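You operate a simulated robot arm through the tools that you are given. There is no shell and no other tool. Be economical: measure what you need, move in short steps, check, and stop when the job is done.

You run a simulated robot arm. Do the job below in one go: nothing can be reset, and whatever is moved stays where it is left.

## Task
Pull the right black upper from the bench top on to the last at medium pull.
Fine: the last in the lever press; the lever ends up; the pad leaves no mark.

Only the result counts: the job must be done as asked and must still hold three seconds after the hand-in. Knocking over, shifting, dropping, spilling or breaking anything else fails it.

## Robot
A 7-joint arm with a two-finger gripper, on a carriage that runs on a rail from [-1777, 0] to [3, 0] (x, y) and turns from -3.438 to 2.356 rad about z. Base frame: it is fixed where the carriage stands at the start and does not move with it; the origin is on the floor, on the carriage's upright axis, x ahead of it, y to its left, z up; the surface under the hand at the start is at about z = 850. Units: mm, rad, N and s.
With the tool pointing down near the work surface it reaches from about 360 to 780 mm from the robot's upright axis, wherever it stands. Its first joint turns from -2.897 to 2.897 rad. Places, roughly: cool button [-1200, -900, 1000]; press knob [-1000, -900, 1000]; pull knob [100, -700, 900]; steam knob [700, -800, 1100]; tall lever [-100, -700, 1100]; warm button [-900, -900, 1000]. Payload 2.45 kg.
Tool frame: the origin (TCP) is the grasp point; the fingertips stand 23 mm ahead of it; z points along the fingers, y is the line along which they close. The gripper opens to 72 mm. The gripper's body begins 40 mm behind the TCP.
Orientation is that of the tool frame in the base frame, as [roll, pitch, yaw] about the fixed x, y, z axes, in that order (R = Rz(yaw) Ry(pitch) Rx(roll)). With the fingers straight down and closing along the base's y, the tool's x points along the base's -x, its y along +y and its z along -z.

## Interface
- The arm moves only by the tool jog_arm. Its argument "plan" is a list of rows, each a list of 7 numbers: the shift along the tool's x, y, z in units of 500 mm (1.0 is 500 mm), then the turn, a rotation vector about the tool's x, y, z in units of 90 degrees (1.0 is 90 degrees), then the opening, from 0 (shut) to 1 (fully open). In form: [[tx, ty, tz, ax, ay, az, claw], ...]. A call has 1 to 8 rows; each row is the pose to reach, as a shift and turn from the pose commanded when the call began, along the tool's axes at that moment. A call with a number of a shift or a turn outside -1 to 1 is refused whole. Rows are played at 5 a second. More than 50 mm and 0.15 rad between two rows, or a gripper value outside its range, and nothing of the call is played. Where a pose cannot be reached the arm comes as near as it can. A force on the tool above 90 N (or 10 N above the force at the start of the call, whichever is more), or a blocked arm, ends the call early, and 0.2 s more pass. Each finger travels about 72 mm/s and halts on what it meets, pressing with about 31 N; the grip force reading is that of the motor and also rises with nothing between the fingers. The clock runs only during rows and for 0.2 s after the last one: add rows that repeat a pose to give the fingers time. It gives the time, the measured TCP pose, the force on the tool (base axes), the opening and the grip force at its end, in the units of the frame above (readings bear some noise), with the torque about the TCP (base axes, N m) and any sound that the robot's microphone picked up.
- Cameras (640 x 400 px; columns grow to the right, rows downward): "scene" is now at [-44.3, 98.9, 1516.6]; the picture's right is [-0.95, -0.32, 0.00], its down [-0.20, 0.59, -0.79] and it looks along [0.25, -0.74, -0.62] (base axes); focal length 288 px, centre (320, 200). "wrist" rides on the gripper at [78, 17, -66] in the tool frame; the picture's right is [-0.22, 0.98, 0.00], its down [-0.56, -0.12, -0.82] and it looks along [-0.80, -0.18, 0.57] (tool axes); focal length 234 px, centre (320, 200). There is no depth. A picture from a camera that has moved, and an enlarged one, comes with that camera's place and axes in the base frame and with its lens. The place of the scene camera against the robot may be out by one fixed shift of up to 25 mm in any direction.
- get_image(camera): a new picture of that camera. The clock stands still meanwhile.
- slide_trunk(by): slides the trunk up (or, below 0, down) by that many mm; the arm and the scene camera ride with it, the base frame stays. It gives what a move gives, with no picture.
- drive_base(legs): drives the robot by 1 to 6 legs, each [ahead, left, turn to the left] in mm, mm and rad, along the robot's own axes; the way and the turn of a leg run together, so that a leg with both is an arc; at most 1500 mm and 3.142 rad a leg. The arm and the cameras ride along, it lands a little off, and it stops where it bumps. It keeps to its track: a leg is cut to what the track allows. It gives what a move gives.
- head_to(pan, tilt): turns the head with the scene camera to pan (to the left, within 2.705 rad either way) and tilt (down, from -0.506 to 1.204), counted from straight ahead of the robot. It gives what a move gives.
- close_up(camera, box): a new picture of the part [left, top, right, bottom] of that camera's present view, enlarged. The clock stands still meanwhile.
- close_job(): hands the job in; it is judged then, once.

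Go step by step. Nothing tells you exact positions but the pictures and the camera data: compare them with the known pose of the tool, close in by small moves and look again before you grip or let go. The budget is 120 turns and 78 pictures, counting those below and the enlarged ones. Unless the task says otherwise, let go and move clear before handing in, and close with one line.

The tools are called as name(argument=value, ...) on one line, values as JSON. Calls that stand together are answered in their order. jog_arm: Moves the arm, as the interface text tells. Its arguments: {"type":"object","properties":{"plan":{"type":"array"}},"required":["plan"]} The other tools are called the same way: slide_trunk (by) slides the trunk up or down; drive_base (legs) drives the base; head_to (pan, tilt) turns the head that bears the scene camera; get_image (camera) takes a picture; close_up (camera, box) takes an enlarged picture of a part of a camera's view; close_job () hands the job in.

At the start:

```text
time_s: 0.0
ee_pos: [189.0, -509.5, 1001.3]
tool_rot: [3.141, 0.0, -3.139]
contact_force: [0.0, 0.3, -0.4]
moment: [0.02, -0.03, -0.01]
finger_gap: 72.3
finger_force: 0.0
trunk travel left (down, up): [-525.0, 65.0]
robot x, y, heading: [0.9, -1.7, -0.002]
head pan, tilt: [-1.243, 0.667]
```

scene: 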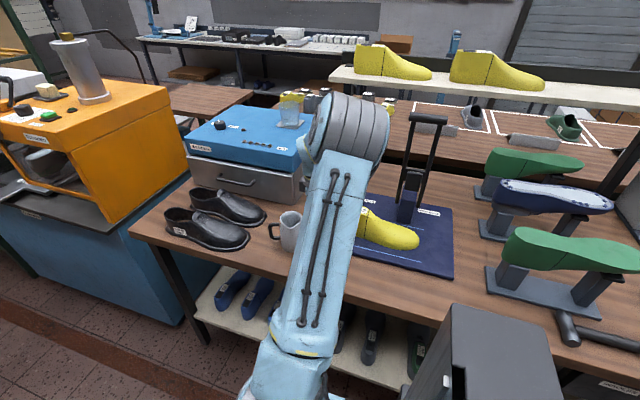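
wrist: 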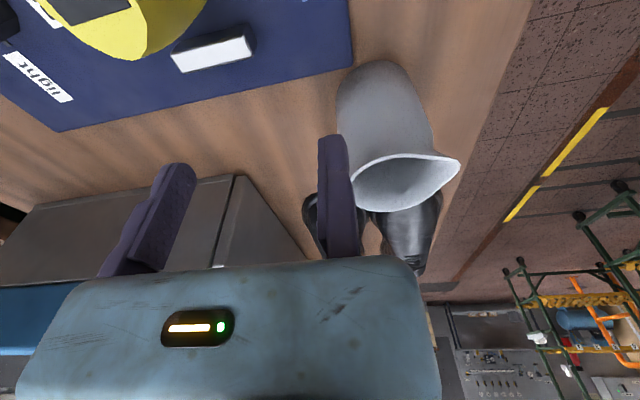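

I see a bench with two black uppers, a mug and a lever press with a yellow last. An orange steam box and a blue box with a drawer stand to the left. I'll look closer at the labels and parts.

close_up(camera="scene", box=[340, 90, 480, 290])

close_up(camera="scene", box=[140, 80, 340, 260])

close_up(camera="scene", box=[0, 30, 200, 230])

```text
2.00 times, centred on (410, 190) of scene
camera zoom: at [-44.3, 98.9, 1516.6], right [-0.95, -0.32, 0.0], down [-0.2, 0.59, -0.79], along [0.25, -0.74, -0.62], focal length 577 px, centre (140, 220)
```

zoom: 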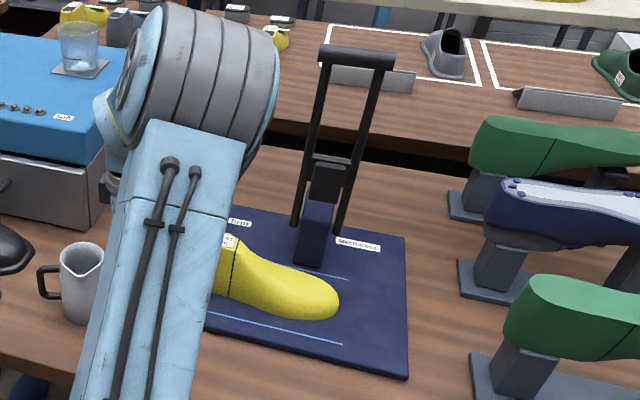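

```text
2.22 times, centred on (240, 170) of scene
camera zoom: at [-44.3, 98.9, 1516.6], right [-0.95, -0.32, 0.0], down [-0.2, 0.59, -0.79], along [0.25, -0.74, -0.62], focal length 641 px, centre (498, 267)
```

zoom: 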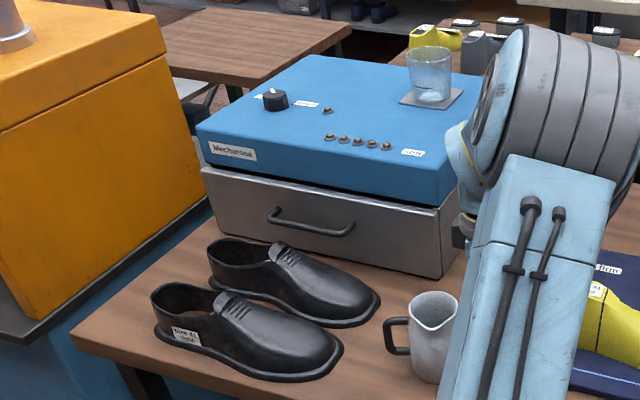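

```text
2.00 times, centred on (100, 130) of scene
camera zoom: at [-44.3, 98.9, 1516.6], right [-0.95, -0.32, 0.0], down [-0.2, 0.59, -0.79], along [0.25, -0.74, -0.62], focal length 577 px, centre (760, 340)
```

zoom: 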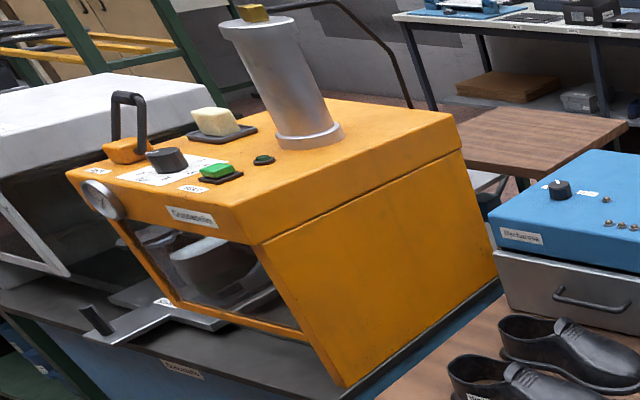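

The upper in front seems labelled. I'll zoom in tightly on the labels.

close_up(camera="scene", box=[160, 180, 272, 250])

close_up(camera="scene", box=[360, 190, 456, 250])

close_up(camera="scene", box=[190, 100, 318, 180])

get_image(camera="wrist")

```text
5.71 times, centred on (216, 215) of scene
camera zoom: at [-44.3, 98.9, 1516.6], right [-0.95, -0.32, 0.0], down [-0.2, 0.59, -0.79], along [0.25, -0.74, -0.62], focal length 1648 px, centre (914, 114)
```

zoom: 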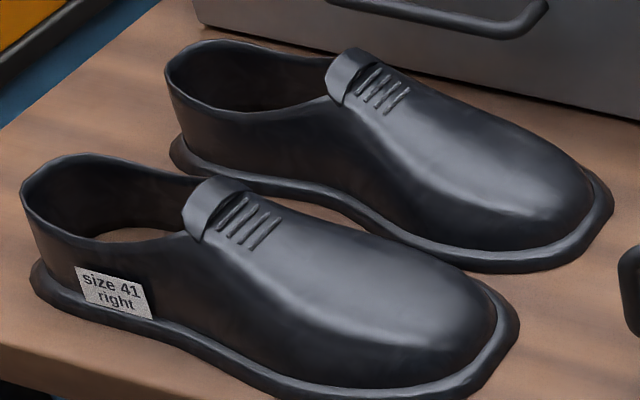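

```text
6.67 times, centred on (408, 220) of scene
camera zoom: at [-44.3, 98.9, 1516.6], right [-0.95, -0.32, 0.0], down [-0.2, 0.59, -0.79], along [0.25, -0.74, -0.62], focal length 1923 px, centre (-267, 67)
```

zoom: 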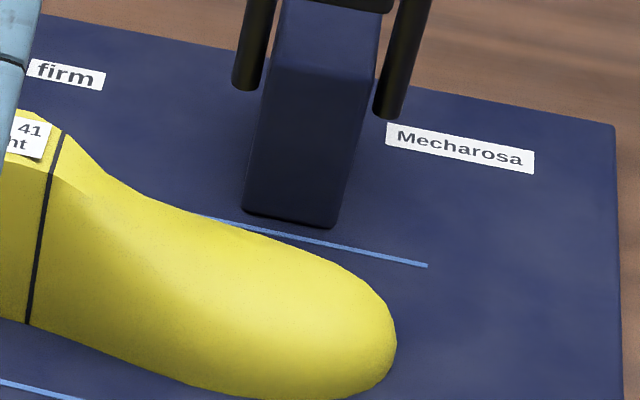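

```text
5.00 times, centred on (254, 140) of scene
camera zoom: at [-44.3, 98.9, 1516.6], right [-0.95, -0.32, 0.0], down [-0.2, 0.59, -0.79], along [0.25, -0.74, -0.62], focal length 1442 px, centre (650, 500)
```

zoom: 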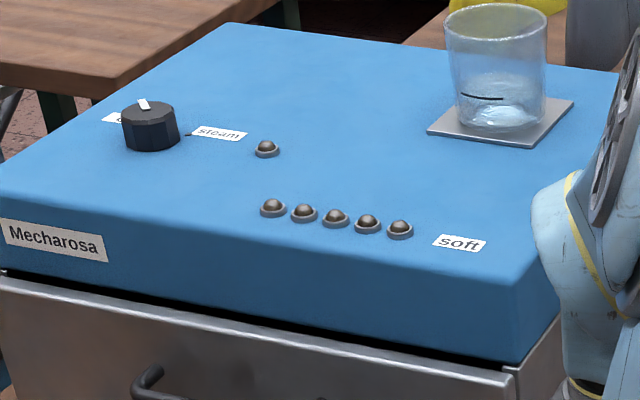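

```text
69 pictures are left
camera wrist: at [112.7, -491.4, 1066.0], right [0.22, 0.98, 0.0], down [0.56, -0.12, 0.82], along [0.8, -0.18, -0.57], focal length 234 px, centre (320, 200)
```

wrist: 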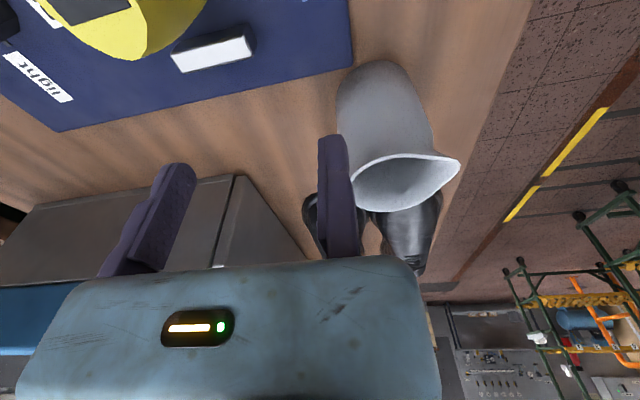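

The right upper (size 41) is the one nearest the bench edge, and the last in the lever press also says 41. I'll raise and retract the hand for a clear view, and pan the head to look at the other stations.

jog_arm(plan=[[0, 0, -0.1, 0, 0, 0, 1], [0, 0, -0.2, 0, 0, 0, 1], [0, 0.05, -0.28, 0, 0, 0, 1], [0, 0.12, -0.34, 0, 0, 0, 1], [0.05, 0.2, -0.36, 0, 0, 0, 1], [0.05, 0.25, -0.38, 0, 0, 0, 1]])

head_to(pan=-1.7, tilt=0.55)

get_image(camera="scene")

```text
time_s: 1.4
ee_pos: [164.6, -382.5, 1189.1]
tool_rot: [-3.141, 0.0, -3.14]
contact_force: [-0.1, -0.4, 0.6]
moment: [0.03, -0.01, 0.0]
finger_gap: 72.1
finger_force: 0.0
trunk travel left (down, up): [-525.0, 65.0]
robot x, y, heading: [-2.0, 0.4, 0.002]
head pan, tilt: [-1.243, 0.667]
```

```text
time_s: 2.3
ee_pos: [165.2, -382.4, 1189.0]
tool_rot: [3.14, -0.001, 3.141]
contact_force: [0.0, 0.4, -0.1]
moment: [0.05, 0.0, 0.03]
finger_gap: 72.1
finger_force: 0.1
trunk travel left (down, up): [-525.0, 65.0]
robot x, y, heading: [-3.6, -2.3, 0.002]
head pan, tilt: [-1.7, 0.55]
```

```text
68 pictures are left
camera scene: at [-83.6, 91.5, 1526.9], right [-0.99, 0.13, 0.0], down [0.07, 0.52, -0.85], along [-0.11, -0.85, -0.52], focal length 288 px, centre (320, 200)
```

scene: 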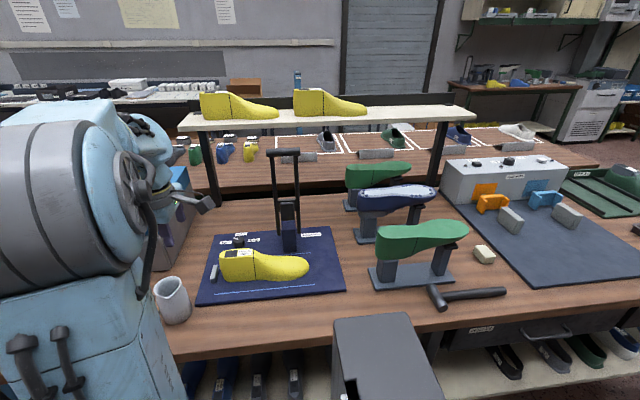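

close_up(camera="scene", box=[190, 210, 350, 310])

close_up(camera="scene", box=[420, 130, 640, 267])

close_up(camera="scene", box=[250, 130, 330, 260])

close_up(camera="scene", box=[0, 0, 330, 130])

```text
4.00 times, centred on (270, 260) of scene
camera zoom: at [-83.6, 91.5, 1526.9], right [-0.99, 0.13, 0.0], down [0.07, 0.52, -0.85], along [-0.11, -0.85, -0.52], focal length 1154 px, centre (520, -40)
```

zoom: 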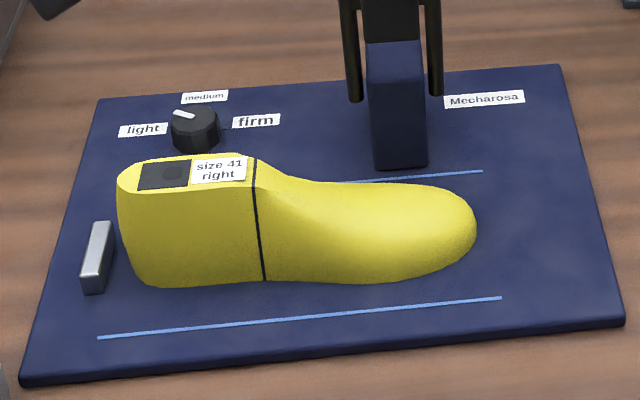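

```text
2.91 times, centred on (530, 198) of scene
camera zoom: at [-83.6, 91.5, 1526.9], right [-0.99, 0.13, 0.0], down [0.07, 0.52, -0.85], along [-0.11, -0.85, -0.52], focal length 839 px, centre (-291, 204)
```

zoom: 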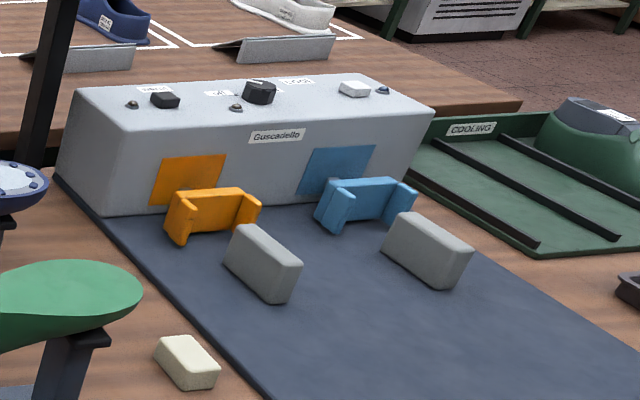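

```text
3.08 times, centred on (290, 195) of scene
camera zoom: at [-83.6, 91.5, 1526.9], right [-0.99, 0.13, 0.0], down [0.07, 0.52, -0.85], along [-0.11, -0.85, -0.52], focal length 888 px, centre (412, 215)
```

zoom: 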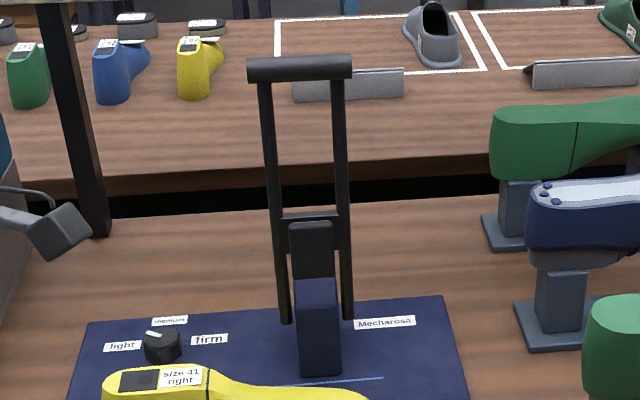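

```text
1.94 times, centred on (165, 65) of scene
camera zoom: at [-83.6, 91.5, 1526.9], right [-0.99, 0.13, 0.0], down [0.07, 0.52, -0.85], along [-0.11, -0.85, -0.52], focal length 560 px, centre (621, 462)
```

zoom: 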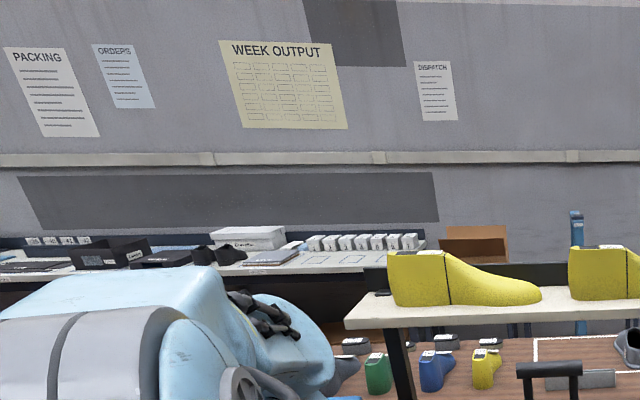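

The pull knob sits between light and medium, and the last reads "size 41 right". Next I'll use the wrist camera to look at the right upper from above.

jog_arm(plan=[[-0.08, -0.02, 0, 0, 0, 0, 1], [-0.16, -0.04, 0, 0, 0, 0, 1], [-0.24, -0.06, 0, 0, 0, 0, 1], [-0.32, -0.08, 0, 0, 0, 0, 1]])

get_image(camera="wrist")

head_to(pan=-1.1, tilt=0.7)

get_image(camera="scene")

```text
time_s: 3.3
ee_pos: [324.8, -422.4, 1187.9]
tool_rot: [3.141, 0.001, -3.141]
contact_force: [-0.2, 1.3, -0.3]
moment: [0.01, 0.04, 0.0]
finger_gap: 71.8
finger_force: 0.1
trunk travel left (down, up): [-525.0, 65.0]
robot x, y, heading: [3.8, -0.2, -0.003]
head pan, tilt: [-1.7, 0.55]
```

```text
63 pictures are left
camera wrist: at [248.4, -404.7, 1254.5], right [0.22, 0.98, 0.0], down [0.56, -0.12, 0.82], along [0.8, -0.18, -0.57], focal length 234 px, centre (320, 200)
```

wrist: 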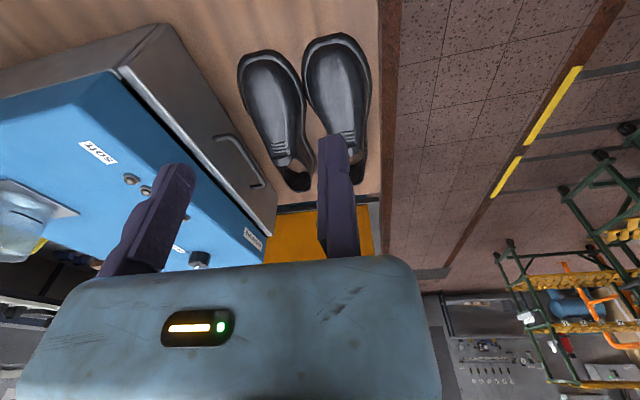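

```text
time_s: 4.3
ee_pos: [323.7, -422.2, 1188.5]
tool_rot: [-3.141, 0.0, -3.142]
contact_force: [-0.2, 0.0, -0.3]
moment: [-0.01, -0.02, -0.03]
finger_gap: 72.1
finger_force: 0.1
trunk travel left (down, up): [-525.0, 65.0]
robot x, y, heading: [0.9, -1.1, 0.003]
head pan, tilt: [-1.1, 0.7]
```

```text
62 pictures are left
camera scene: at [-33.6, 104.8, 1513.8], right [-0.89, -0.45, 0.0], down [-0.29, 0.57, -0.77], along [0.35, -0.68, -0.64], focal length 288 px, centre (320, 200)
```

scene: 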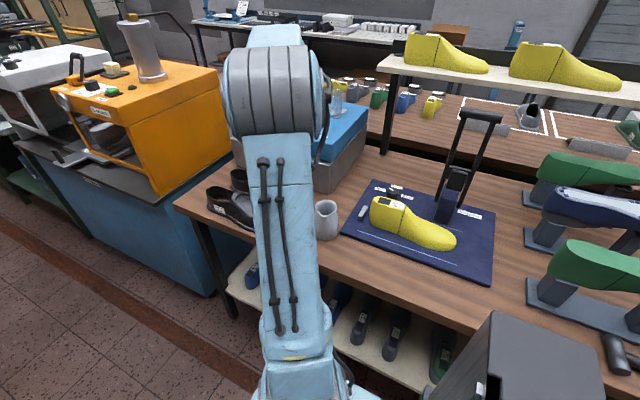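

The hand is over the bench. I'll go over the pull knob first (roughly [92, -702]), shutting the fingers on the way so I can see where the tips appear in the wrist picture.

jog_arm(plan=[[0.058, -0.07, 0, 0, 0, 0, 0], [0.116, -0.14, 0, 0, 0, 0, 0], [0.174, -0.21, 0, 0, 0, 0, 0], [0.232, -0.28, 0, 0, 0, 0, 0], [0.29, -0.35, 0.02, 0, 0, 0, 0], [0.348, -0.42, 0.04, 0, 0, 0, 0], [0.406, -0.49, 0.06, 0, 0, 0, 0], [0.464, -0.56, 0.08, 0, 0, 0, 0]])

get_image(camera="wrist")

get_image(camera="scene")

```text
time_s: 6.1
ee_pos: [80.2, -676.9, 1136.8]
tool_rot: [3.135, 0.003, 3.14]
contact_force: [-0.9, -0.7, 0.7]
moment: [0.03, -0.03, 0.03]
finger_gap: 0.0
finger_force: 28.1
out of reach, approached as far as the arm can: row 8
trunk travel left (down, up): [-525.0, 65.0]
robot x, y, heading: [-0.4, -3.1, -0.0]
head pan, tilt: [-1.1, 0.7]
```

```text
61 pictures are left
camera wrist: at [4.0, -658.9, 1203.9], right [0.22, 0.98, 0.0], down [0.56, -0.13, 0.82], along [0.8, -0.18, -0.57], focal length 234 px, centre (320, 200)
```

wrist: 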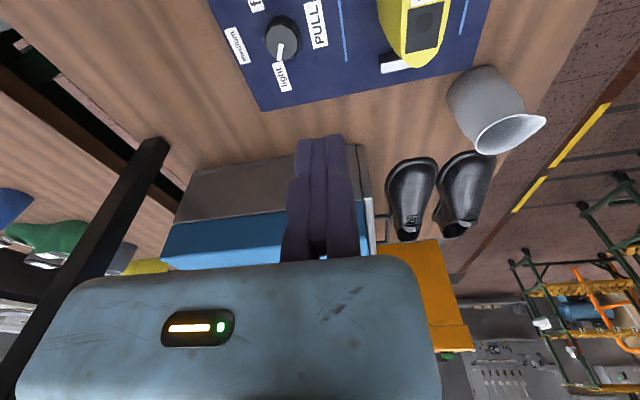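

```text
60 pictures are left
camera scene: at [-35.6, 103.4, 1514.0], right [-0.89, -0.45, 0.0], down [-0.29, 0.57, -0.76], along [0.35, -0.68, -0.64], focal length 288 px, centre (320, 200)
```

scene: 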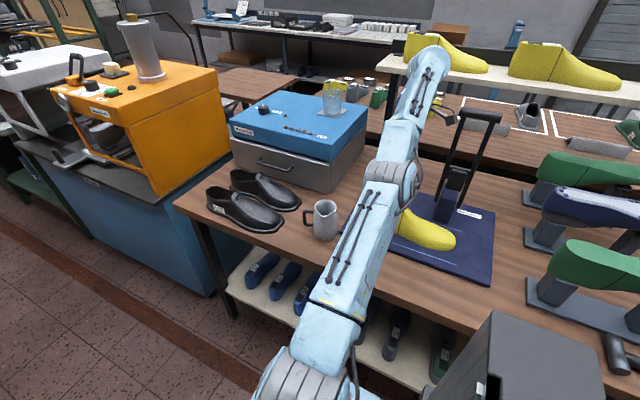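

With the fingers shut, the tips appear where expected. The knob pointer is at "light" and "medium" is a quarter turn clockwise seen from above. I'll go partly down, open the fingers and check again.

jog_arm(plan=[[0.0, -0.01, 0.08, 0, 0, 0, 1], [-0.01, -0.02, 0.16, 0, 0, 0, 1], [-0.02, -0.03, 0.22, 0, 0, 0, 1], [-0.02, -0.04, 0.24, 0, 0, 0, 1], [-0.02, -0.04, 0.24, 0, 0, 0, 1]])

get_image(camera="wrist")

```text
time_s: 7.3
ee_pos: [93.8, -711.4, 1024.6]
tool_rot: [3.14, 0.0, 3.142]
contact_force: [-0.3, -0.4, -0.5]
moment: [-0.02, -0.01, -0.01]
finger_gap: 72.0
finger_force: 0.0
out of reach, approached as far as the arm can: row 1, 2, 3, 4, 5
trunk travel left (down, up): [-525.0, 65.0]
robot x, y, heading: [2.2, -0.9, -0.001]
head pan, tilt: [-1.1, 0.7]
```

```text
59 pictures are left
camera wrist: at [17.1, -694.3, 1089.0], right [0.22, 0.98, 0.0], down [0.56, -0.13, 0.82], along [0.8, -0.18, -0.57], focal length 234 px, centre (320, 200)
```

wrist: 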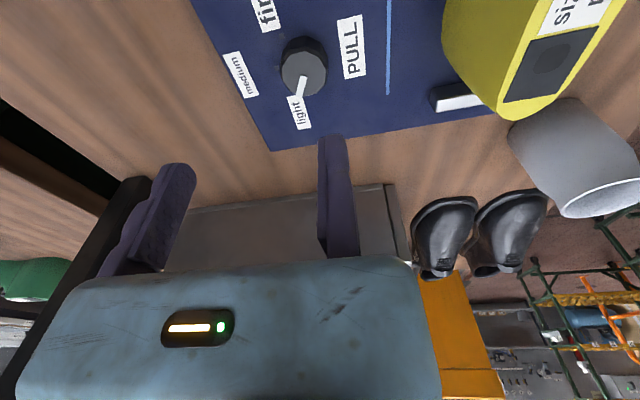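

Only the -y finger travels; the +y finger stays on the TCP line. The knob is at about [107, -728], so I'll go down straight and re-measure.

jog_arm(plan=[[0, 0, 0.06, 0, 0, 0, 1], [0, 0, 0.12, 0, 0, 0, 1], [0, 0, 0.16, 0, 0, 0, 1], [0, 0, 0.16, 0, 0, 0, 1]])

get_image(camera="wrist")

```text
time_s: 8.3
ee_pos: [93.4, -725.5, 945.0]
tool_rot: [3.138, 0.001, 3.141]
contact_force: [-0.3, 0.0, 0.5]
moment: [-0.02, 0.0, -0.01]
finger_gap: 71.8
finger_force: 0.0
out of reach, approached as far as the arm can: row 1, 2, 3, 4
trunk travel left (down, up): [-525.0, 65.0]
robot x, y, heading: [4.6, -2.1, -0.003]
head pan, tilt: [-1.1, 0.7]
```

```text
58 pictures are left
camera wrist: at [17.4, -707.8, 1009.8], right [0.22, 0.98, 0.0], down [0.56, -0.13, 0.82], along [0.8, -0.18, -0.57], focal length 234 px, centre (320, 200)
```

wrist: 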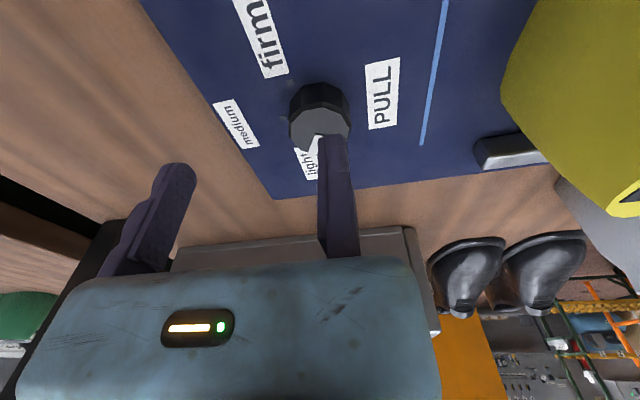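

The knob is at about [110, -728]. I'll line up the fixed finger just on its +y side, still above it.

jog_arm(plan=[[-0.02, 0.03, 0.0, 0, 0, 0, 1], [-0.02, 0.03, 0.03, 0, 0, 0, 1], [-0.02, 0.03, 0.03, 0, 0, 0, 1]])

close_up(camera="wrist", box=[120, 50, 440, 250])

```text
time_s: 9.1
ee_pos: [105.9, -726.2, 931.6]
tool_rot: [-3.141, 0.0, -3.141]
contact_force: [0.7, -0.5, 0.0]
moment: [0.0, 0.01, -0.02]
finger_gap: 72.3
finger_force: 0.1
out of reach, approached as far as the arm can: row 1, 2, 3
trunk travel left (down, up): [-525.0, 65.0]
robot x, y, heading: [-3.5, -0.1, -0.003]
head pan, tilt: [-1.1, 0.7]
```

```text
2.00 times, centred on (280, 150) of wrist
camera zoom: at [29.3, -708.6, 997.8], right [0.22, 0.98, 0.0], down [0.56, -0.13, 0.82], along [0.8, -0.18, -0.57], focal length 468 px, centre (400, 300)
```

zoom: 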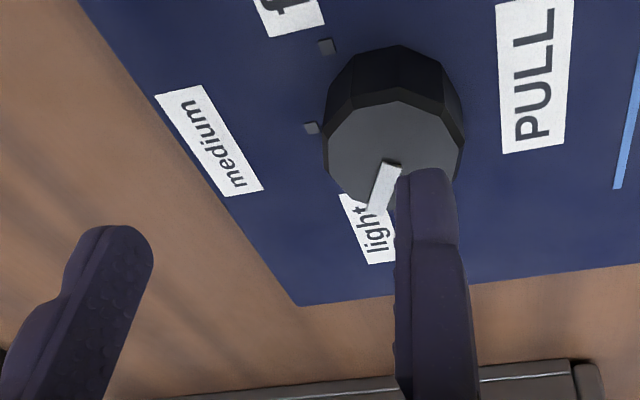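

The hand stayed at y = -726 though I asked for about -710, so the arm may be near a stretched pose. I'll repeat a hold to see where it settles.

jog_arm(plan=[[0, 0, 0, 0, 0, 0, 1], [0, 0, 0, 0, 0, 0, 1], [0, 0, 0, 0, 0, 0, 1]])

```text
time_s: 9.9
ee_pos: [106.3, -726.4, 932.1]
tool_rot: [3.141, 0.002, 3.141]
contact_force: [1.2, -0.2, -0.5]
moment: [0.01, -0.01, -0.02]
finger_gap: 71.9
finger_force: 0.1
trunk travel left (down, up): [-525.0, 65.0]
robot x, y, heading: [1.9, 2.9, 0.01]
head pan, tilt: [-1.1, 0.7]
```

It now holds without complaint at [106, -726, 932]. I'll shift it +17 mm in y from here.

jog_arm(plan=[[-0.004, 0.018, 0, 0, 0, 0, 1], [-0.008, 0.036, 0, 0, 0, 0, 1], [-0.008, 0.036, 0, 0, 0, 0, 1]])

close_up(camera="wrist", box=[120, 50, 440, 250])

```text
time_s: 10.7
ee_pos: [107.8, -726.8, 931.5]
tool_rot: [-3.141, -0.001, 3.141]
contact_force: [0.0, 0.3, -0.5]
moment: [0.01, 0.0, 0.03]
finger_gap: 72.0
finger_force: 0.1
out of reach, approached as far as the arm can: row 1, 2, 3
trunk travel left (down, up): [-525.0, 65.0]
robot x, y, heading: [1.4, -1.1, 0.002]
head pan, tilt: [-1.1, 0.7]
```

```text
2.00 times, centred on (280, 150) of wrist
camera zoom: at [32.2, -708.2, 998.2], right [0.22, 0.98, 0.0], down [0.56, -0.13, 0.82], along [0.8, -0.18, -0.57], focal length 468 px, centre (400, 300)
```

zoom: 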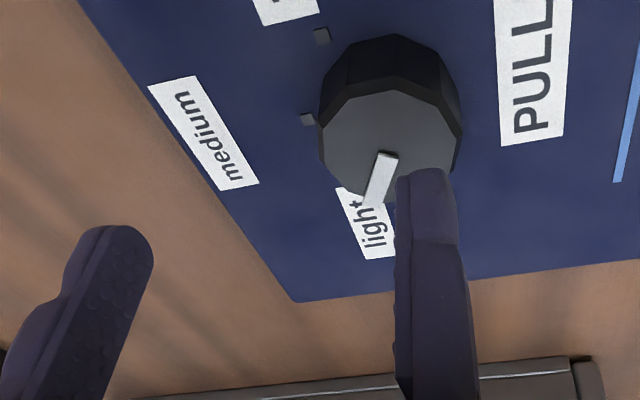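

The elbow looks stretched straight, which blocks radial motion. I'll try a larger combined up-and-inward retreat to break out of it.

jog_arm(plan=[[0, 0.04, -0.06, 0, 0, 0, 1], [0, 0.1, -0.12, 0, 0, 0, 1], [0, 0.16, -0.18, 0, 0, 0, 1], [0, 0.24, -0.22, 0, 0, 0, 1], [0, 0.24, -0.22, 0, 0, 0, 1]])

get_image(camera="scene")

```text
time_s: 11.9
ee_pos: [113.5, -699.9, 1064.7]
tool_rot: [3.14, 0.001, 3.141]
contact_force: [-0.1, 0.4, 0.3]
moment: [-0.04, -0.02, 0.0]
finger_gap: 71.9
finger_force: 0.0
out of reach, approached as far as the arm can: row 1, 2, 3, 4, 5
trunk travel left (down, up): [-525.0, 65.0]
robot x, y, heading: [0.5, 1.8, -0.001]
head pan, tilt: [-1.1, 0.7]
```

```text
55 pictures are left
camera scene: at [-33.5, 105.0, 1513.8], right [-0.89, -0.45, 0.0], down [-0.29, 0.57, -0.77], along [0.35, -0.68, -0.64], focal length 288 px, centre (320, 200)
```

scene: 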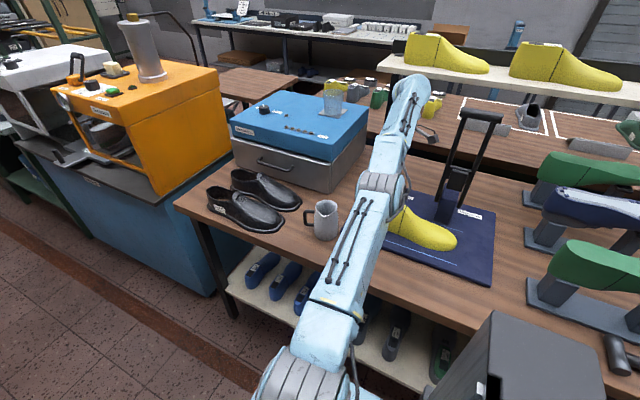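

The elbow is straight, so I'll try going down and inward. Downward motion should flex the elbow, and I'll stay clear above the knob and behind the last.

jog_arm(plan=[[0, 0.02, 0.04, 0, 0, 0, 1], [0, 0.04, 0.08, 0, 0, 0, 1], [0, 0.06, 0.12, 0, 0, 0, 1], [0, 0.08, 0.15, 0, 0, 0, 1], [0, 0.1, 0.15, 0, 0, 0, 1]])

```text
time_s: 13.1
ee_pos: [119.2, -715.9, 1002.1]
tool_rot: [3.14, 0.002, -3.141]
contact_force: [-0.8, 0.3, 0.1]
moment: [0.03, -0.04, -0.04]
finger_gap: 72.0
finger_force: 0.1
out of reach, approached as far as the arm can: row 1, 2, 3, 4, 5
trunk travel left (down, up): [-525.0, 65.0]
robot x, y, heading: [-2.0, -1.2, 0.003]
head pan, tilt: [-1.1, 0.7]
```

Still on the reach boundary. I'll try a much larger inward pull, going up a bit for clearance.

jog_arm(plan=[[0, 0.08, -0.04, 0, 0, 0, 1], [0, 0.16, -0.08, 0, 0, 0, 1], [0, 0.25, -0.1, 0, 0, 0, 1], [0, 0.34, -0.12, 0, 0, 0, 1], [0, 0.43, -0.14, 0, 0, 0, 1], [0, 0.52, -0.16, 0, 0, 0, 1], [0, 0.58, -0.16, 0, 0, 0, 1]])

```text
time_s: 14.7
ee_pos: [141.9, -666.4, 1149.5]
tool_rot: [3.14, -0.001, -3.14]
contact_force: [0.2, 0.7, 0.2]
moment: [0.01, -0.01, -0.02]
finger_gap: 72.1
finger_force: 0.0
out of reach, approached as far as the arm can: row 1, 2, 3, 4, 5, 6, 7
trunk travel left (down, up): [-525.0, 65.0]
robot x, y, heading: [1.6, -1.2, 0.0]
head pan, tilt: [-1.1, 0.7]
```

It slides along the sphere. Now I'll try tilting the tool outward while commanding inward, to change the wrist geometry.

jog_arm(plan=[[0, 0.08, 0, 0.08, 0, 0, 1], [0, 0.16, 0, 0.16, 0, 0, 1], [0, 0.24, 0, 0.24, 0, 0, 1], [0, 0.32, 0, 0.32, 0, 0, 1], [0, 0.4, 0, 0.4, 0, 0, 1], [0, 0.4, 0, 0.4, 0, 0, 1]])

get_image(camera="scene")

```text
time_s: 16.1
ee_pos: [194.6, -699.4, 1302.1]
tool_rot: [-2.512, -0.001, -3.141]
contact_force: [0.0, 0.3, -0.1]
moment: [0.0, 0.02, -0.02]
finger_gap: 71.9
finger_force: 0.0
out of reach, approached as far as the arm can: row 1, 2, 3, 4, 5, 6
trunk travel left (down, up): [-525.0, 65.0]
robot x, y, heading: [-4.6, -3.4, -0.002]
head pan, tilt: [-1.1, 0.7]
```

```text
54 pictures are left
camera scene: at [-33.4, 104.6, 1513.8], right [-0.89, -0.45, 0.0], down [-0.29, 0.57, -0.76], along [0.35, -0.68, -0.64], focal length 288 px, centre (320, 200)
```

scene: 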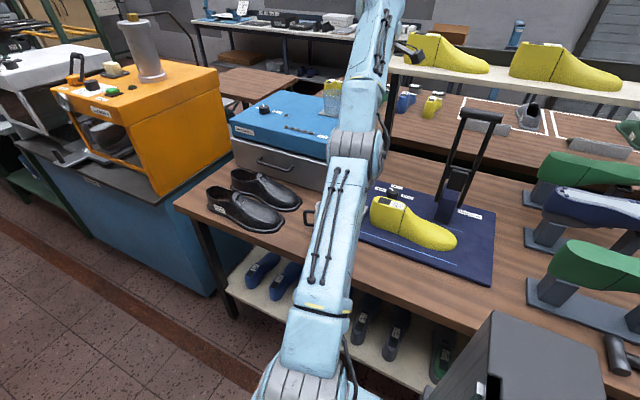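

The arm seems caught past its elbow's straight point. A short outward push to full stretch here in free air, then down and in, should bring it back through.

jog_arm(plan=[[-0.02, -0.08, 0, 0, 0, 0, 1], [-0.04, -0.16, 0, 0, 0, 0, 1], [-0.04, -0.2, 0.04, 0, 0, 0, 1], [-0.04, -0.16, 0.12, 0, 0, 0, 1], [-0.02, -0.08, 0.16, 0, 0, 0, 1], [0, 0, 0.18, 0, 0, 0, 1], [0, 0.08, 0.18, 0, 0, 0, 1], [0, 0.12, 0.18, 0, 0, 0, 1]])

```text
time_s: 17.9
ee_pos: [197.3, -698.7, 1188.6]
tool_rot: [-2.505, 0.001, -3.141]
contact_force: [0.0, 0.3, 1.0]
moment: [-0.04, -0.01, -0.02]
finger_gap: 72.1
finger_force: 0.2
out of reach, approached as far as the arm can: row 1, 2, 3, 4, 5
trunk travel left (down, up): [-525.0, 65.0]
robot x, y, heading: [1.0, 2.2, -0.006]
head pan, tilt: [-1.1, 0.7]
```

It's freed: the last rows were reached. I'll come inward and straighten the tool down.

jog_arm(plan=[[0, 0.08, -0.058, 0, 0, 0, 1], [0, 0.16, -0.117, 0, 0, 0, 1], [0, 0.242, -0.177, 0, 0, 0, 1], [0, 0.242, -0.177, -0.09, 0, 0, 1], [0, 0.242, -0.177, -0.18, 0, 0, 1], [0, 0.242, -0.177, -0.27, 0, 0, 1], [0, 0.242, -0.177, -0.36, 0, 0, 1], [0, 0.242, -0.177, -0.404, 0, 0, 1]])

```text
refused: row 3 steps farther than a row can; nothing moved
```

jog_arm(plan=[[0, 0.075, -0.055, 0, 0, 0, 1], [0, 0.15, -0.11, 0, 0, 0, 1], [0, 0.225, -0.165, 0, 0, 0, 1], [0, 0.242, -0.177, -0.09, 0, 0, 1], [0, 0.242, -0.177, -0.18, 0, 0, 1], [0, 0.242, -0.177, -0.27, 0, 0, 1], [0, 0.242, -0.177, -0.36, 0, 0, 1], [0, 0.242, -0.177, -0.404, 0, 0, 1]])

```text
time_s: 19.7
ee_pos: [196.8, -548.1, 1184.4]
tool_rot: [3.135, 0.0, -3.14]
contact_force: [-0.4, 0.4, 0.3]
moment: [0.01, 0.0, -0.01]
finger_gap: 72.1
finger_force: 0.0
trunk travel left (down, up): [-525.0, 65.0]
robot x, y, heading: [-2.6, 3.1, -0.003]
head pan, tilt: [-1.1, 0.7]
```

Now I approach the knob along a lower path that stays inside the reach.

jog_arm(plan=[[0.035, -0.037, 0.073, 0, 0, 0, 1], [0.07, -0.074, 0.147, 0, 0, 0, 1], [0.104, -0.11, 0.22, 0, 0, 0, 1], [0.139, -0.147, 0.294, 0, 0, 0, 1], [0.174, -0.184, 0.368, 0, 0, 0, 1], [0.174, -0.234, 0.43, 0, 0, 0, 1], [0.174, -0.284, 0.488, 0, 0, 0, 1], [0.174, -0.31, 0.51, 0, 0, 0, 1]])

close_up(camera="wrist", box=[120, 50, 440, 250])

```text
time_s: 21.5
ee_pos: [113.0, -703.1, 927.6]
tool_rot: [3.134, -0.002, 3.141]
contact_force: [-1.0, -1.0, -0.1]
moment: [-0.02, 0.01, -0.02]
finger_gap: 71.8
finger_force: 0.0
trunk travel left (down, up): [-525.0, 65.0]
robot x, y, heading: [-0.3, 0.1, 0.001]
head pan, tilt: [-1.1, 0.7]
```

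```text
2.00 times, centred on (280, 150) of wrist
camera zoom: at [36.3, -685.7, 993.7], right [0.22, 0.98, 0.01], down [0.56, -0.13, 0.82], along [0.8, -0.17, -0.57], focal length 468 px, centre (400, 300)
```

zoom: 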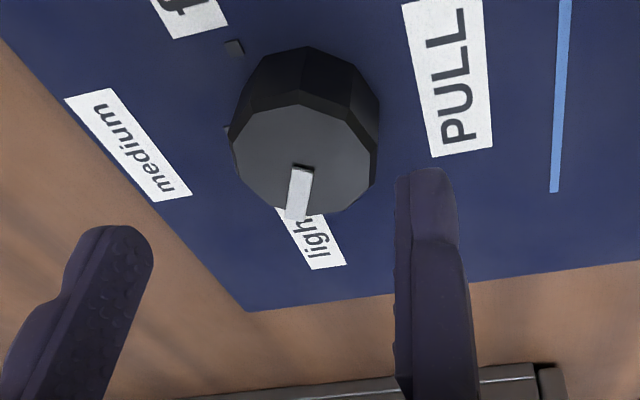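

The knob centre is at about [115, -730], radius 21. I'll pre-turn the hand counter-clockwise around the knob while still above it, so the quarter turn ends in the present easy pose.

jog_arm(plan=[[0.0025, -0.0085, 0, 0, 0, -0.09, 1], [0.009, -0.01, 0, 0, 0, -0.18, 1], [0.015, -0.012, 0, 0, 0, -0.27, 1], [0.0206, -0.0152, 0, 0, 0, -0.36, 1], [0.0258, -0.019, 0, 0, 0, -0.45, 1], [0.0306, -0.0236, 0, 0, 0, -0.54, 1], [0.0344, -0.0288, 0, 0, 0, -0.63, 1], [0.0376, -0.0344, 0, 0, 0, -0.72, 1]])

get_image(camera="wrist")

```text
time_s: 23.3
ee_pos: [88.1, -720.2, 927.9]
tool_rot: [3.131, 0.003, -2.015]
contact_force: [4.6, 0.6, 2.8]
moment: [0.01, 0.22, 0.07]
finger_gap: 72.1
finger_force: 0.1
trunk travel left (down, up): [-525.0, 65.0]
robot x, y, heading: [-1.0, 1.6, 0.003]
head pan, tilt: [-1.1, 0.7]
```

```text
52 pictures are left
camera wrist: at [41.4, -781.5, 993.3], right [-0.79, 0.62, 0.01], down [0.36, 0.45, 0.82], along [0.5, 0.65, -0.57], focal length 234 px, centre (320, 200)
```

wrist: 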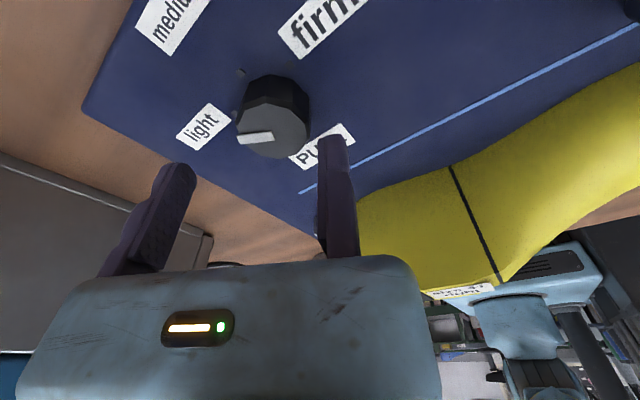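

I see a small force reading. I'll hold for a moment and reread, and look from the scene camera.

jog_arm(plan=[[0, 0, 0, 0, 0, 0, 1], [0, 0, 0, 0, 0, 0, 1]])

close_up(camera="scene", box=[320, 60, 520, 260])

```text
time_s: 23.9
ee_pos: [91.5, -719.0, 928.8]
tool_rot: [3.141, 0.005, -2.009]
contact_force: [-0.8, -0.4, -1.0]
moment: [-0.04, 0.03, -0.01]
finger_gap: 72.0
finger_force: 0.0
trunk travel left (down, up): [-525.0, 65.0]
robot x, y, heading: [-0.3, -1.3, -0.002]
head pan, tilt: [-1.1, 0.7]
```

```text
2.00 times, centred on (420, 160) of scene
camera zoom: at [-33.6, 104.9, 1513.8], right [-0.89, -0.45, 0.0], down [-0.29, 0.57, -0.76], along [0.35, -0.68, -0.64], focal length 577 px, centre (120, 280)
```

zoom: 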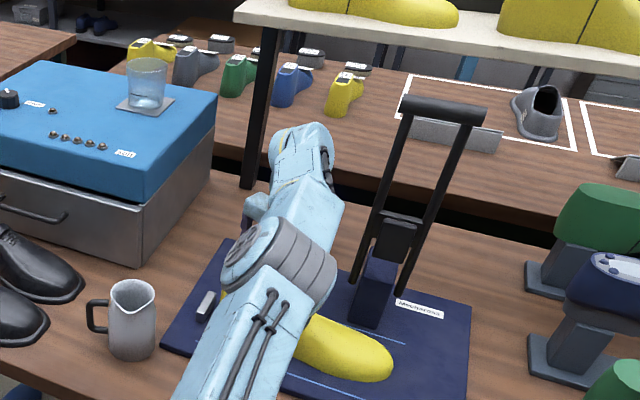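

That was only a motion transient. I'll finish the pre-turn and check again.

jog_arm(plan=[[0.004, -0.004, 0, 0, 0, 0.0, 1], [0.008, -0.008, 0, 0, 0, -0.09, 1], [0.012, -0.012, 0, 0, 0, -0.18, 1], [0.012, -0.012, 0, 0, 0, -0.27, 1], [0.012, -0.012, 0.02, 0, 0, -0.279, 1], [0.012, -0.012, 0.02, 0, 0, -0.279, 1]])

close_up(camera="wrist", box=[120, 50, 440, 250])

```text
time_s: 25.3
ee_pos: [50.6, -649.4, 925.5]
tool_rot: [3.141, 0.001, -1.656]
contact_force: [-1.0, 0.5, 0.0]
moment: [-0.03, -0.04, -0.06]
finger_gap: 71.9
finger_force: 0.0
out of reach, approached as far as the arm can: row 2, 3, 4, 5, 6
trunk travel left (down, up): [-525.0, 65.0]
robot x, y, heading: [2.0, 2.1, 0.001]
head pan, tilt: [-1.1, 0.7]
```

```text
2.00 times, centred on (280, 150) of wrist
camera zoom: at [27.7, -724.6, 991.9], right [-0.95, 0.3, 0.0], down [0.17, 0.55, 0.82], along [0.25, 0.78, -0.57], focal length 468 px, centre (400, 300)
```

zoom: 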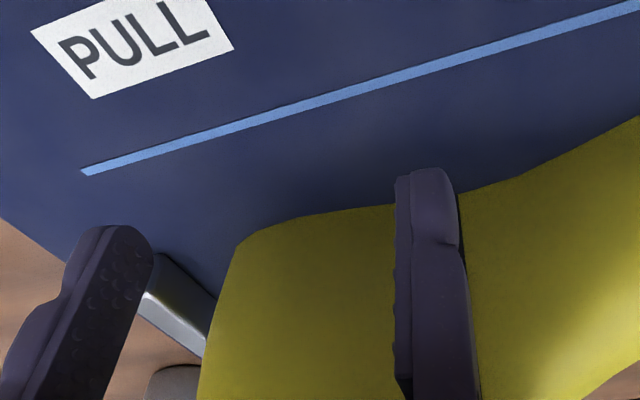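

The hand ran into a wrist yaw limit and slid aside, but without touching anything. I'll lift, turn back to about 60° of pre-turn and return to the knob.

jog_arm(plan=[[0, 0, -0.04, 0, 0, 0, 1], [0.02, -0.02, -0.04, 0, 0, 0.07, 1], [0.05, -0.04, -0.04, 0, 0, 0.14, 1], [0.08, -0.065, -0.04, 0, 0, 0.21, 1], [0.105, -0.09, -0.04, 0, 0, 0.279, 1], [0.124, -0.105, -0.03, 0, 0, 0.279, 1], [0.124, -0.105, 0, 0, 0, 0.279, 1]])

close_up(camera="wrist", box=[120, 50, 440, 250])

```text
time_s: 26.9
ee_pos: [95.5, -718.1, 925.8]
tool_rot: [3.14, 0.001, -2.096]
contact_force: [0.1, 0.6, -0.6]
moment: [-0.03, 0.0, -0.02]
finger_gap: 72.1
finger_force: 0.1
trunk travel left (down, up): [-525.0, 65.0]
robot x, y, heading: [-0.9, -0.6, 0.004]
head pan, tilt: [-1.1, 0.7]
```

```text
2.00 times, centred on (280, 150) of wrist
camera zoom: at [43.0, -776.1, 991.8], right [-0.74, 0.68, 0.0], down [0.39, 0.42, 0.82], along [0.55, 0.6, -0.57], focal length 468 px, centre (400, 300)
```

zoom: 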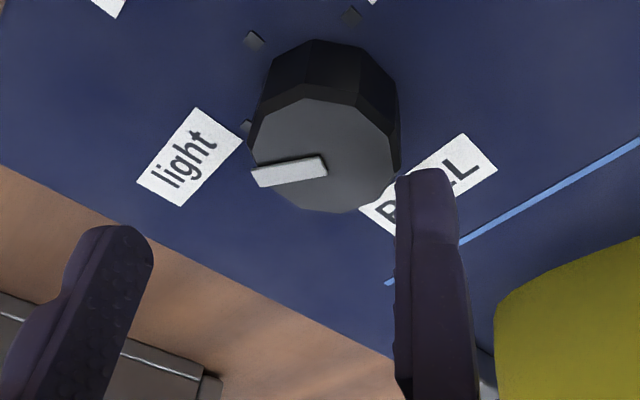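

Lined up: the knob centre is at about [115, -728.5] and the fixed finger just clears it. I'll go down and close.

jog_arm(plan=[[0, 0, 0.03, 0, 0, 0, 1], [0, 0, 0.06, 0, 0, 0, 1], [0, 0, 0.066, 0, 0, 0, 1], [0, 0, 0.066, 0, 0, 0, 0.4], [0, 0, 0.066, 0, 0, 0, 0.4], [0, 0, 0.066, 0, 0, 0, 0.4]])

close_up(camera="wrist", box=[120, 50, 440, 250])

```text
time_s: 28.3
ee_pos: [96.1, -718.4, 892.9]
tool_rot: [3.14, 0.0, -2.096]
contact_force: [-2.7, 1.0, -1.0]
moment: [-0.54, -0.56, 0.02]
finger_gap: 41.5
finger_force: 45.1
trunk travel left (down, up): [-525.0, 65.0]
robot x, y, heading: [-1.8, 1.8, -0.004]
head pan, tilt: [-1.1, 0.7]
```

```text
2.00 times, centred on (280, 150) of wrist
camera zoom: at [42.5, -775.9, 958.8], right [-0.74, 0.68, 0.0], down [0.39, 0.42, 0.82], along [0.55, 0.6, -0.57], focal length 468 px, centre (400, 300)
```

zoom: 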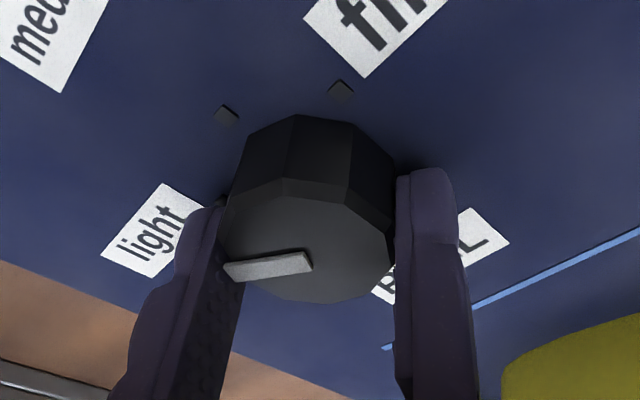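

The knob is gripped (41.5 mm). The tick marks are 60° apart, light → medium → firm clockwise. I'll turn 60° clockwise around the knob axis.

jog_arm(plan=[[-0.0058, -0.0004, 0, 0, 0, 0.09, 0.4], [-0.0116, -0.0017, 0, 0, 0, 0.18, 0.4], [-0.0171, -0.0037, 0, 0, 0, 0.27, 0.4], [-0.0222, -0.0065, 0, 0, 0, 0.36, 0.4], [-0.0269, -0.01, 0, 0, 0, 0.45, 0.4], [-0.0311, -0.0141, 0, 0, 0, 0.54, 0.4], [-0.0347, -0.0187, 0, 0, 0, 0.63, 0.4], [-0.0359, -0.0208, 0, 0, 0, 0.667, 0.4]])

close_up(camera="wrist", box=[120, 50, 440, 250])

```text
time_s: 30.1
ee_pos: [115.4, -708.5, 892.8]
tool_rot: [-3.141, -0.001, 3.139]
contact_force: [7.0, -21.1, -0.7]
moment: [-0.63, -0.16, 0.18]
finger_gap: 41.1
finger_force: 45.4
trunk travel left (down, up): [-525.0, 65.0]
robot x, y, heading: [4.5, 0.7, 0.001]
head pan, tilt: [-1.1, 0.7]
```

```text
2.00 times, centred on (280, 150) of wrist
camera zoom: at [37.8, -691.1, 959.0], right [0.22, 0.98, 0.0], down [0.56, -0.13, 0.82], along [0.8, -0.18, -0.58], focal length 468 px, centre (400, 300)
```

zoom: 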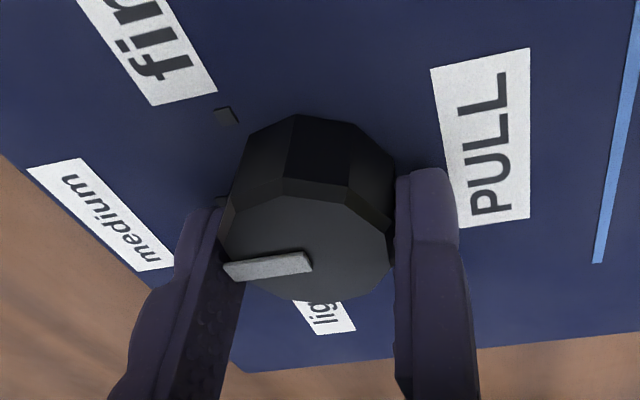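

The pointer now aims at the medium tick. I'll release, lift and check.

jog_arm(plan=[[0, 0, 0, 0, 0, 0, 0.7], [0, 0, 0, 0, 0, 0, 1], [0, 0.003, -0.03, 0, 0, 0, 1], [0, 0.01, -0.08, 0, 0, 0, 1], [0, 0.05, -0.14, 0, 0, 0, 1]])

close_up(camera="wrist", box=[120, 0, 440, 200])

```text
time_s: 31.3
ee_pos: [112.7, -683.0, 963.5]
tool_rot: [3.137, -0.001, 3.137]
contact_force: [-0.2, -0.3, -0.5]
moment: [0.03, -0.01, -0.01]
finger_gap: 72.1
finger_force: 0.0
trunk travel left (down, up): [-525.0, 65.0]
robot x, y, heading: [-0.2, 2.1, -0.007]
head pan, tilt: [-1.1, 0.7]
```

```text
2.00 times, centred on (280, 100) of wrist
camera zoom: at [36.6, -665.2, 1030.0], right [0.22, 0.98, 0.0], down [0.56, -0.13, 0.82], along [0.8, -0.18, -0.58], focal length 468 px, centre (400, 400)
```

zoom: 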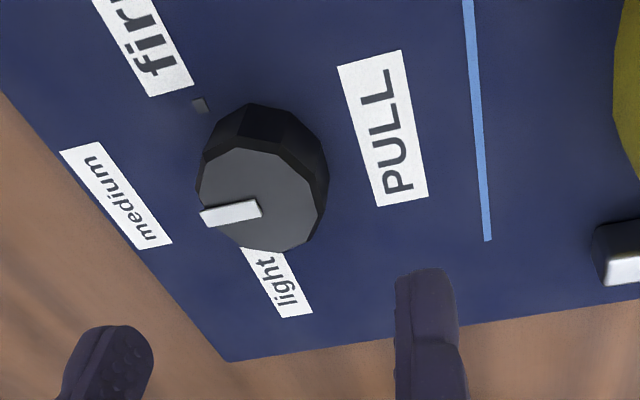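

The knob is at medium. Next I'll get a good wrist view of the right upper from higher up.

jog_arm(plan=[[0, 0.05, -0.06, 0, 0, 0, 1], [-0.04, 0.12, -0.11, 0, 0, 0, 1], [-0.08, 0.18, -0.17, 0, 0, 0, 1], [-0.12, 0.24, -0.23, 0, 0, 0, 1], [-0.16, 0.3, -0.29, 0, 0, 0, 1], [-0.21, 0.36, -0.34, 0, 0, 0, 1], [-0.25, 0.42, -0.4, 0, 0, 0, 1], [-0.3, 0.48, -0.45, 0, 0, 0, 1]])

jog_arm(plan=[[-0.05, 0.02, -0.06, 0, 0, 0, 1], [-0.1, 0.04, -0.12, 0, 0, 0, 1], [-0.114, 0.04, -0.18, 0, 0, 0, 1], [-0.114, 0.04, -0.2, 0, 0, 0, 1]])

get_image(camera="wrist")

close_up(camera="wrist", box=[220, 0, 420, 125])

```text
time_s: 33.1
ee_pos: [265.4, -441.9, 1190.5]
tool_rot: [3.14, -0.002, 3.136]
contact_force: [0.0, 0.5, 0.2]
moment: [0.0, -0.05, 0.01]
finger_gap: 71.9
finger_force: 0.0
trunk travel left (down, up): [-525.0, 65.0]
robot x, y, heading: [-2.9, 0.7, 0.001]
head pan, tilt: [-1.1, 0.7]
```

```text
time_s: 34.1
ee_pos: [321.4, -425.8, 1289.5]
tool_rot: [3.141, -0.002, 3.139]
contact_force: [-0.1, 0.8, 0.4]
moment: [0.0, -0.01, -0.01]
finger_gap: 71.9
finger_force: 0.0
trunk travel left (down, up): [-525.0, 65.0]
robot x, y, heading: [-1.6, -0.7, -0.005]
head pan, tilt: [-1.1, 0.7]
```

```text
45 pictures are left
camera wrist: at [245.3, -408.2, 1355.2], right [0.22, 0.98, 0.0], down [0.56, -0.13, 0.82], along [0.8, -0.18, -0.58], focal length 234 px, centre (320, 200)
```

wrist: 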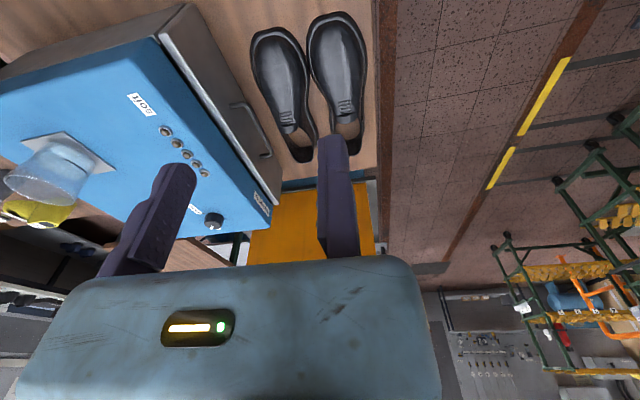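

```text
3.20 times, centred on (320, 62) of wrist
camera zoom: at [245.3, -408.2, 1355.2], right [0.22, 0.98, 0.0], down [0.56, -0.13, 0.82], along [0.8, -0.18, -0.58], focal length 749 px, centre (320, 640)
```

zoom: 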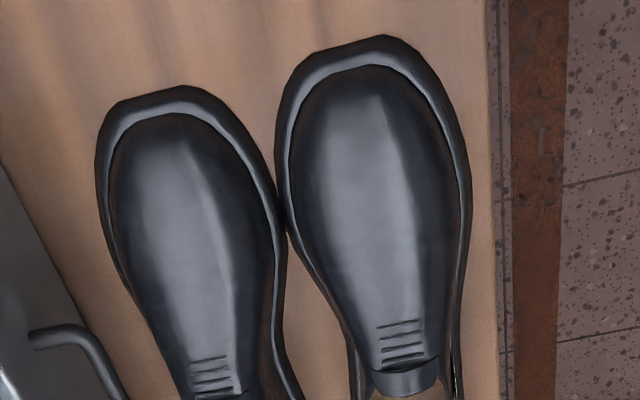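

I can see the toe of the right upper at about [394, -404] and the throat band, about 44 mm wide, near [557, -420]. I'll move forward for a look at the throat and heel.

jog_arm(plan=[[-0.08, 0.0, 0.05, 0, 0, 0, 1], [-0.16, 0.0, 0.1, 0, 0, 0, 1], [-0.24, 0.0, 0.15, 0, 0, 0, 1], [-0.3, 0.0, 0.2, 0, 0, 0, 1], [-0.34, 0, 0.26, 0, 0, 0, 1]])

close_up(camera="wrist", box=[160, 0, 480, 200])

```text
time_s: 35.3
ee_pos: [494.4, -424.9, 1158.9]
tool_rot: [3.14, -0.002, 3.14]
contact_force: [0.3, -0.4, -0.5]
moment: [0.02, -0.01, -0.03]
finger_gap: 72.0
finger_force: 0.1
trunk travel left (down, up): [-525.0, 65.0]
robot x, y, heading: [0.0, -2.9, 0.001]
head pan, tilt: [-1.1, 0.7]
```

```text
2.00 times, centred on (320, 100) of wrist
camera zoom: at [418.2, -407.1, 1224.6], right [0.22, 0.98, 0.0], down [0.56, -0.13, 0.82], along [0.8, -0.18, -0.57], focal length 468 px, centre (320, 400)
```

zoom: 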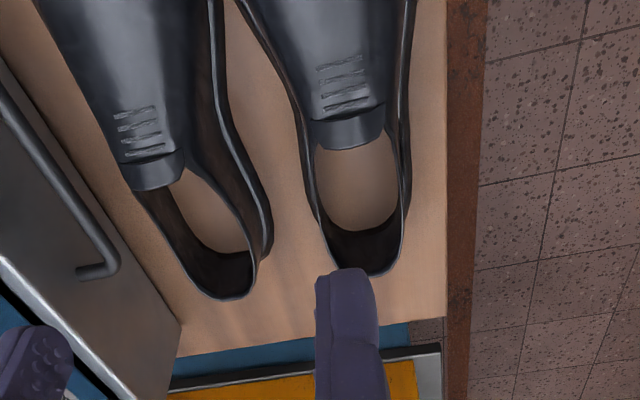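

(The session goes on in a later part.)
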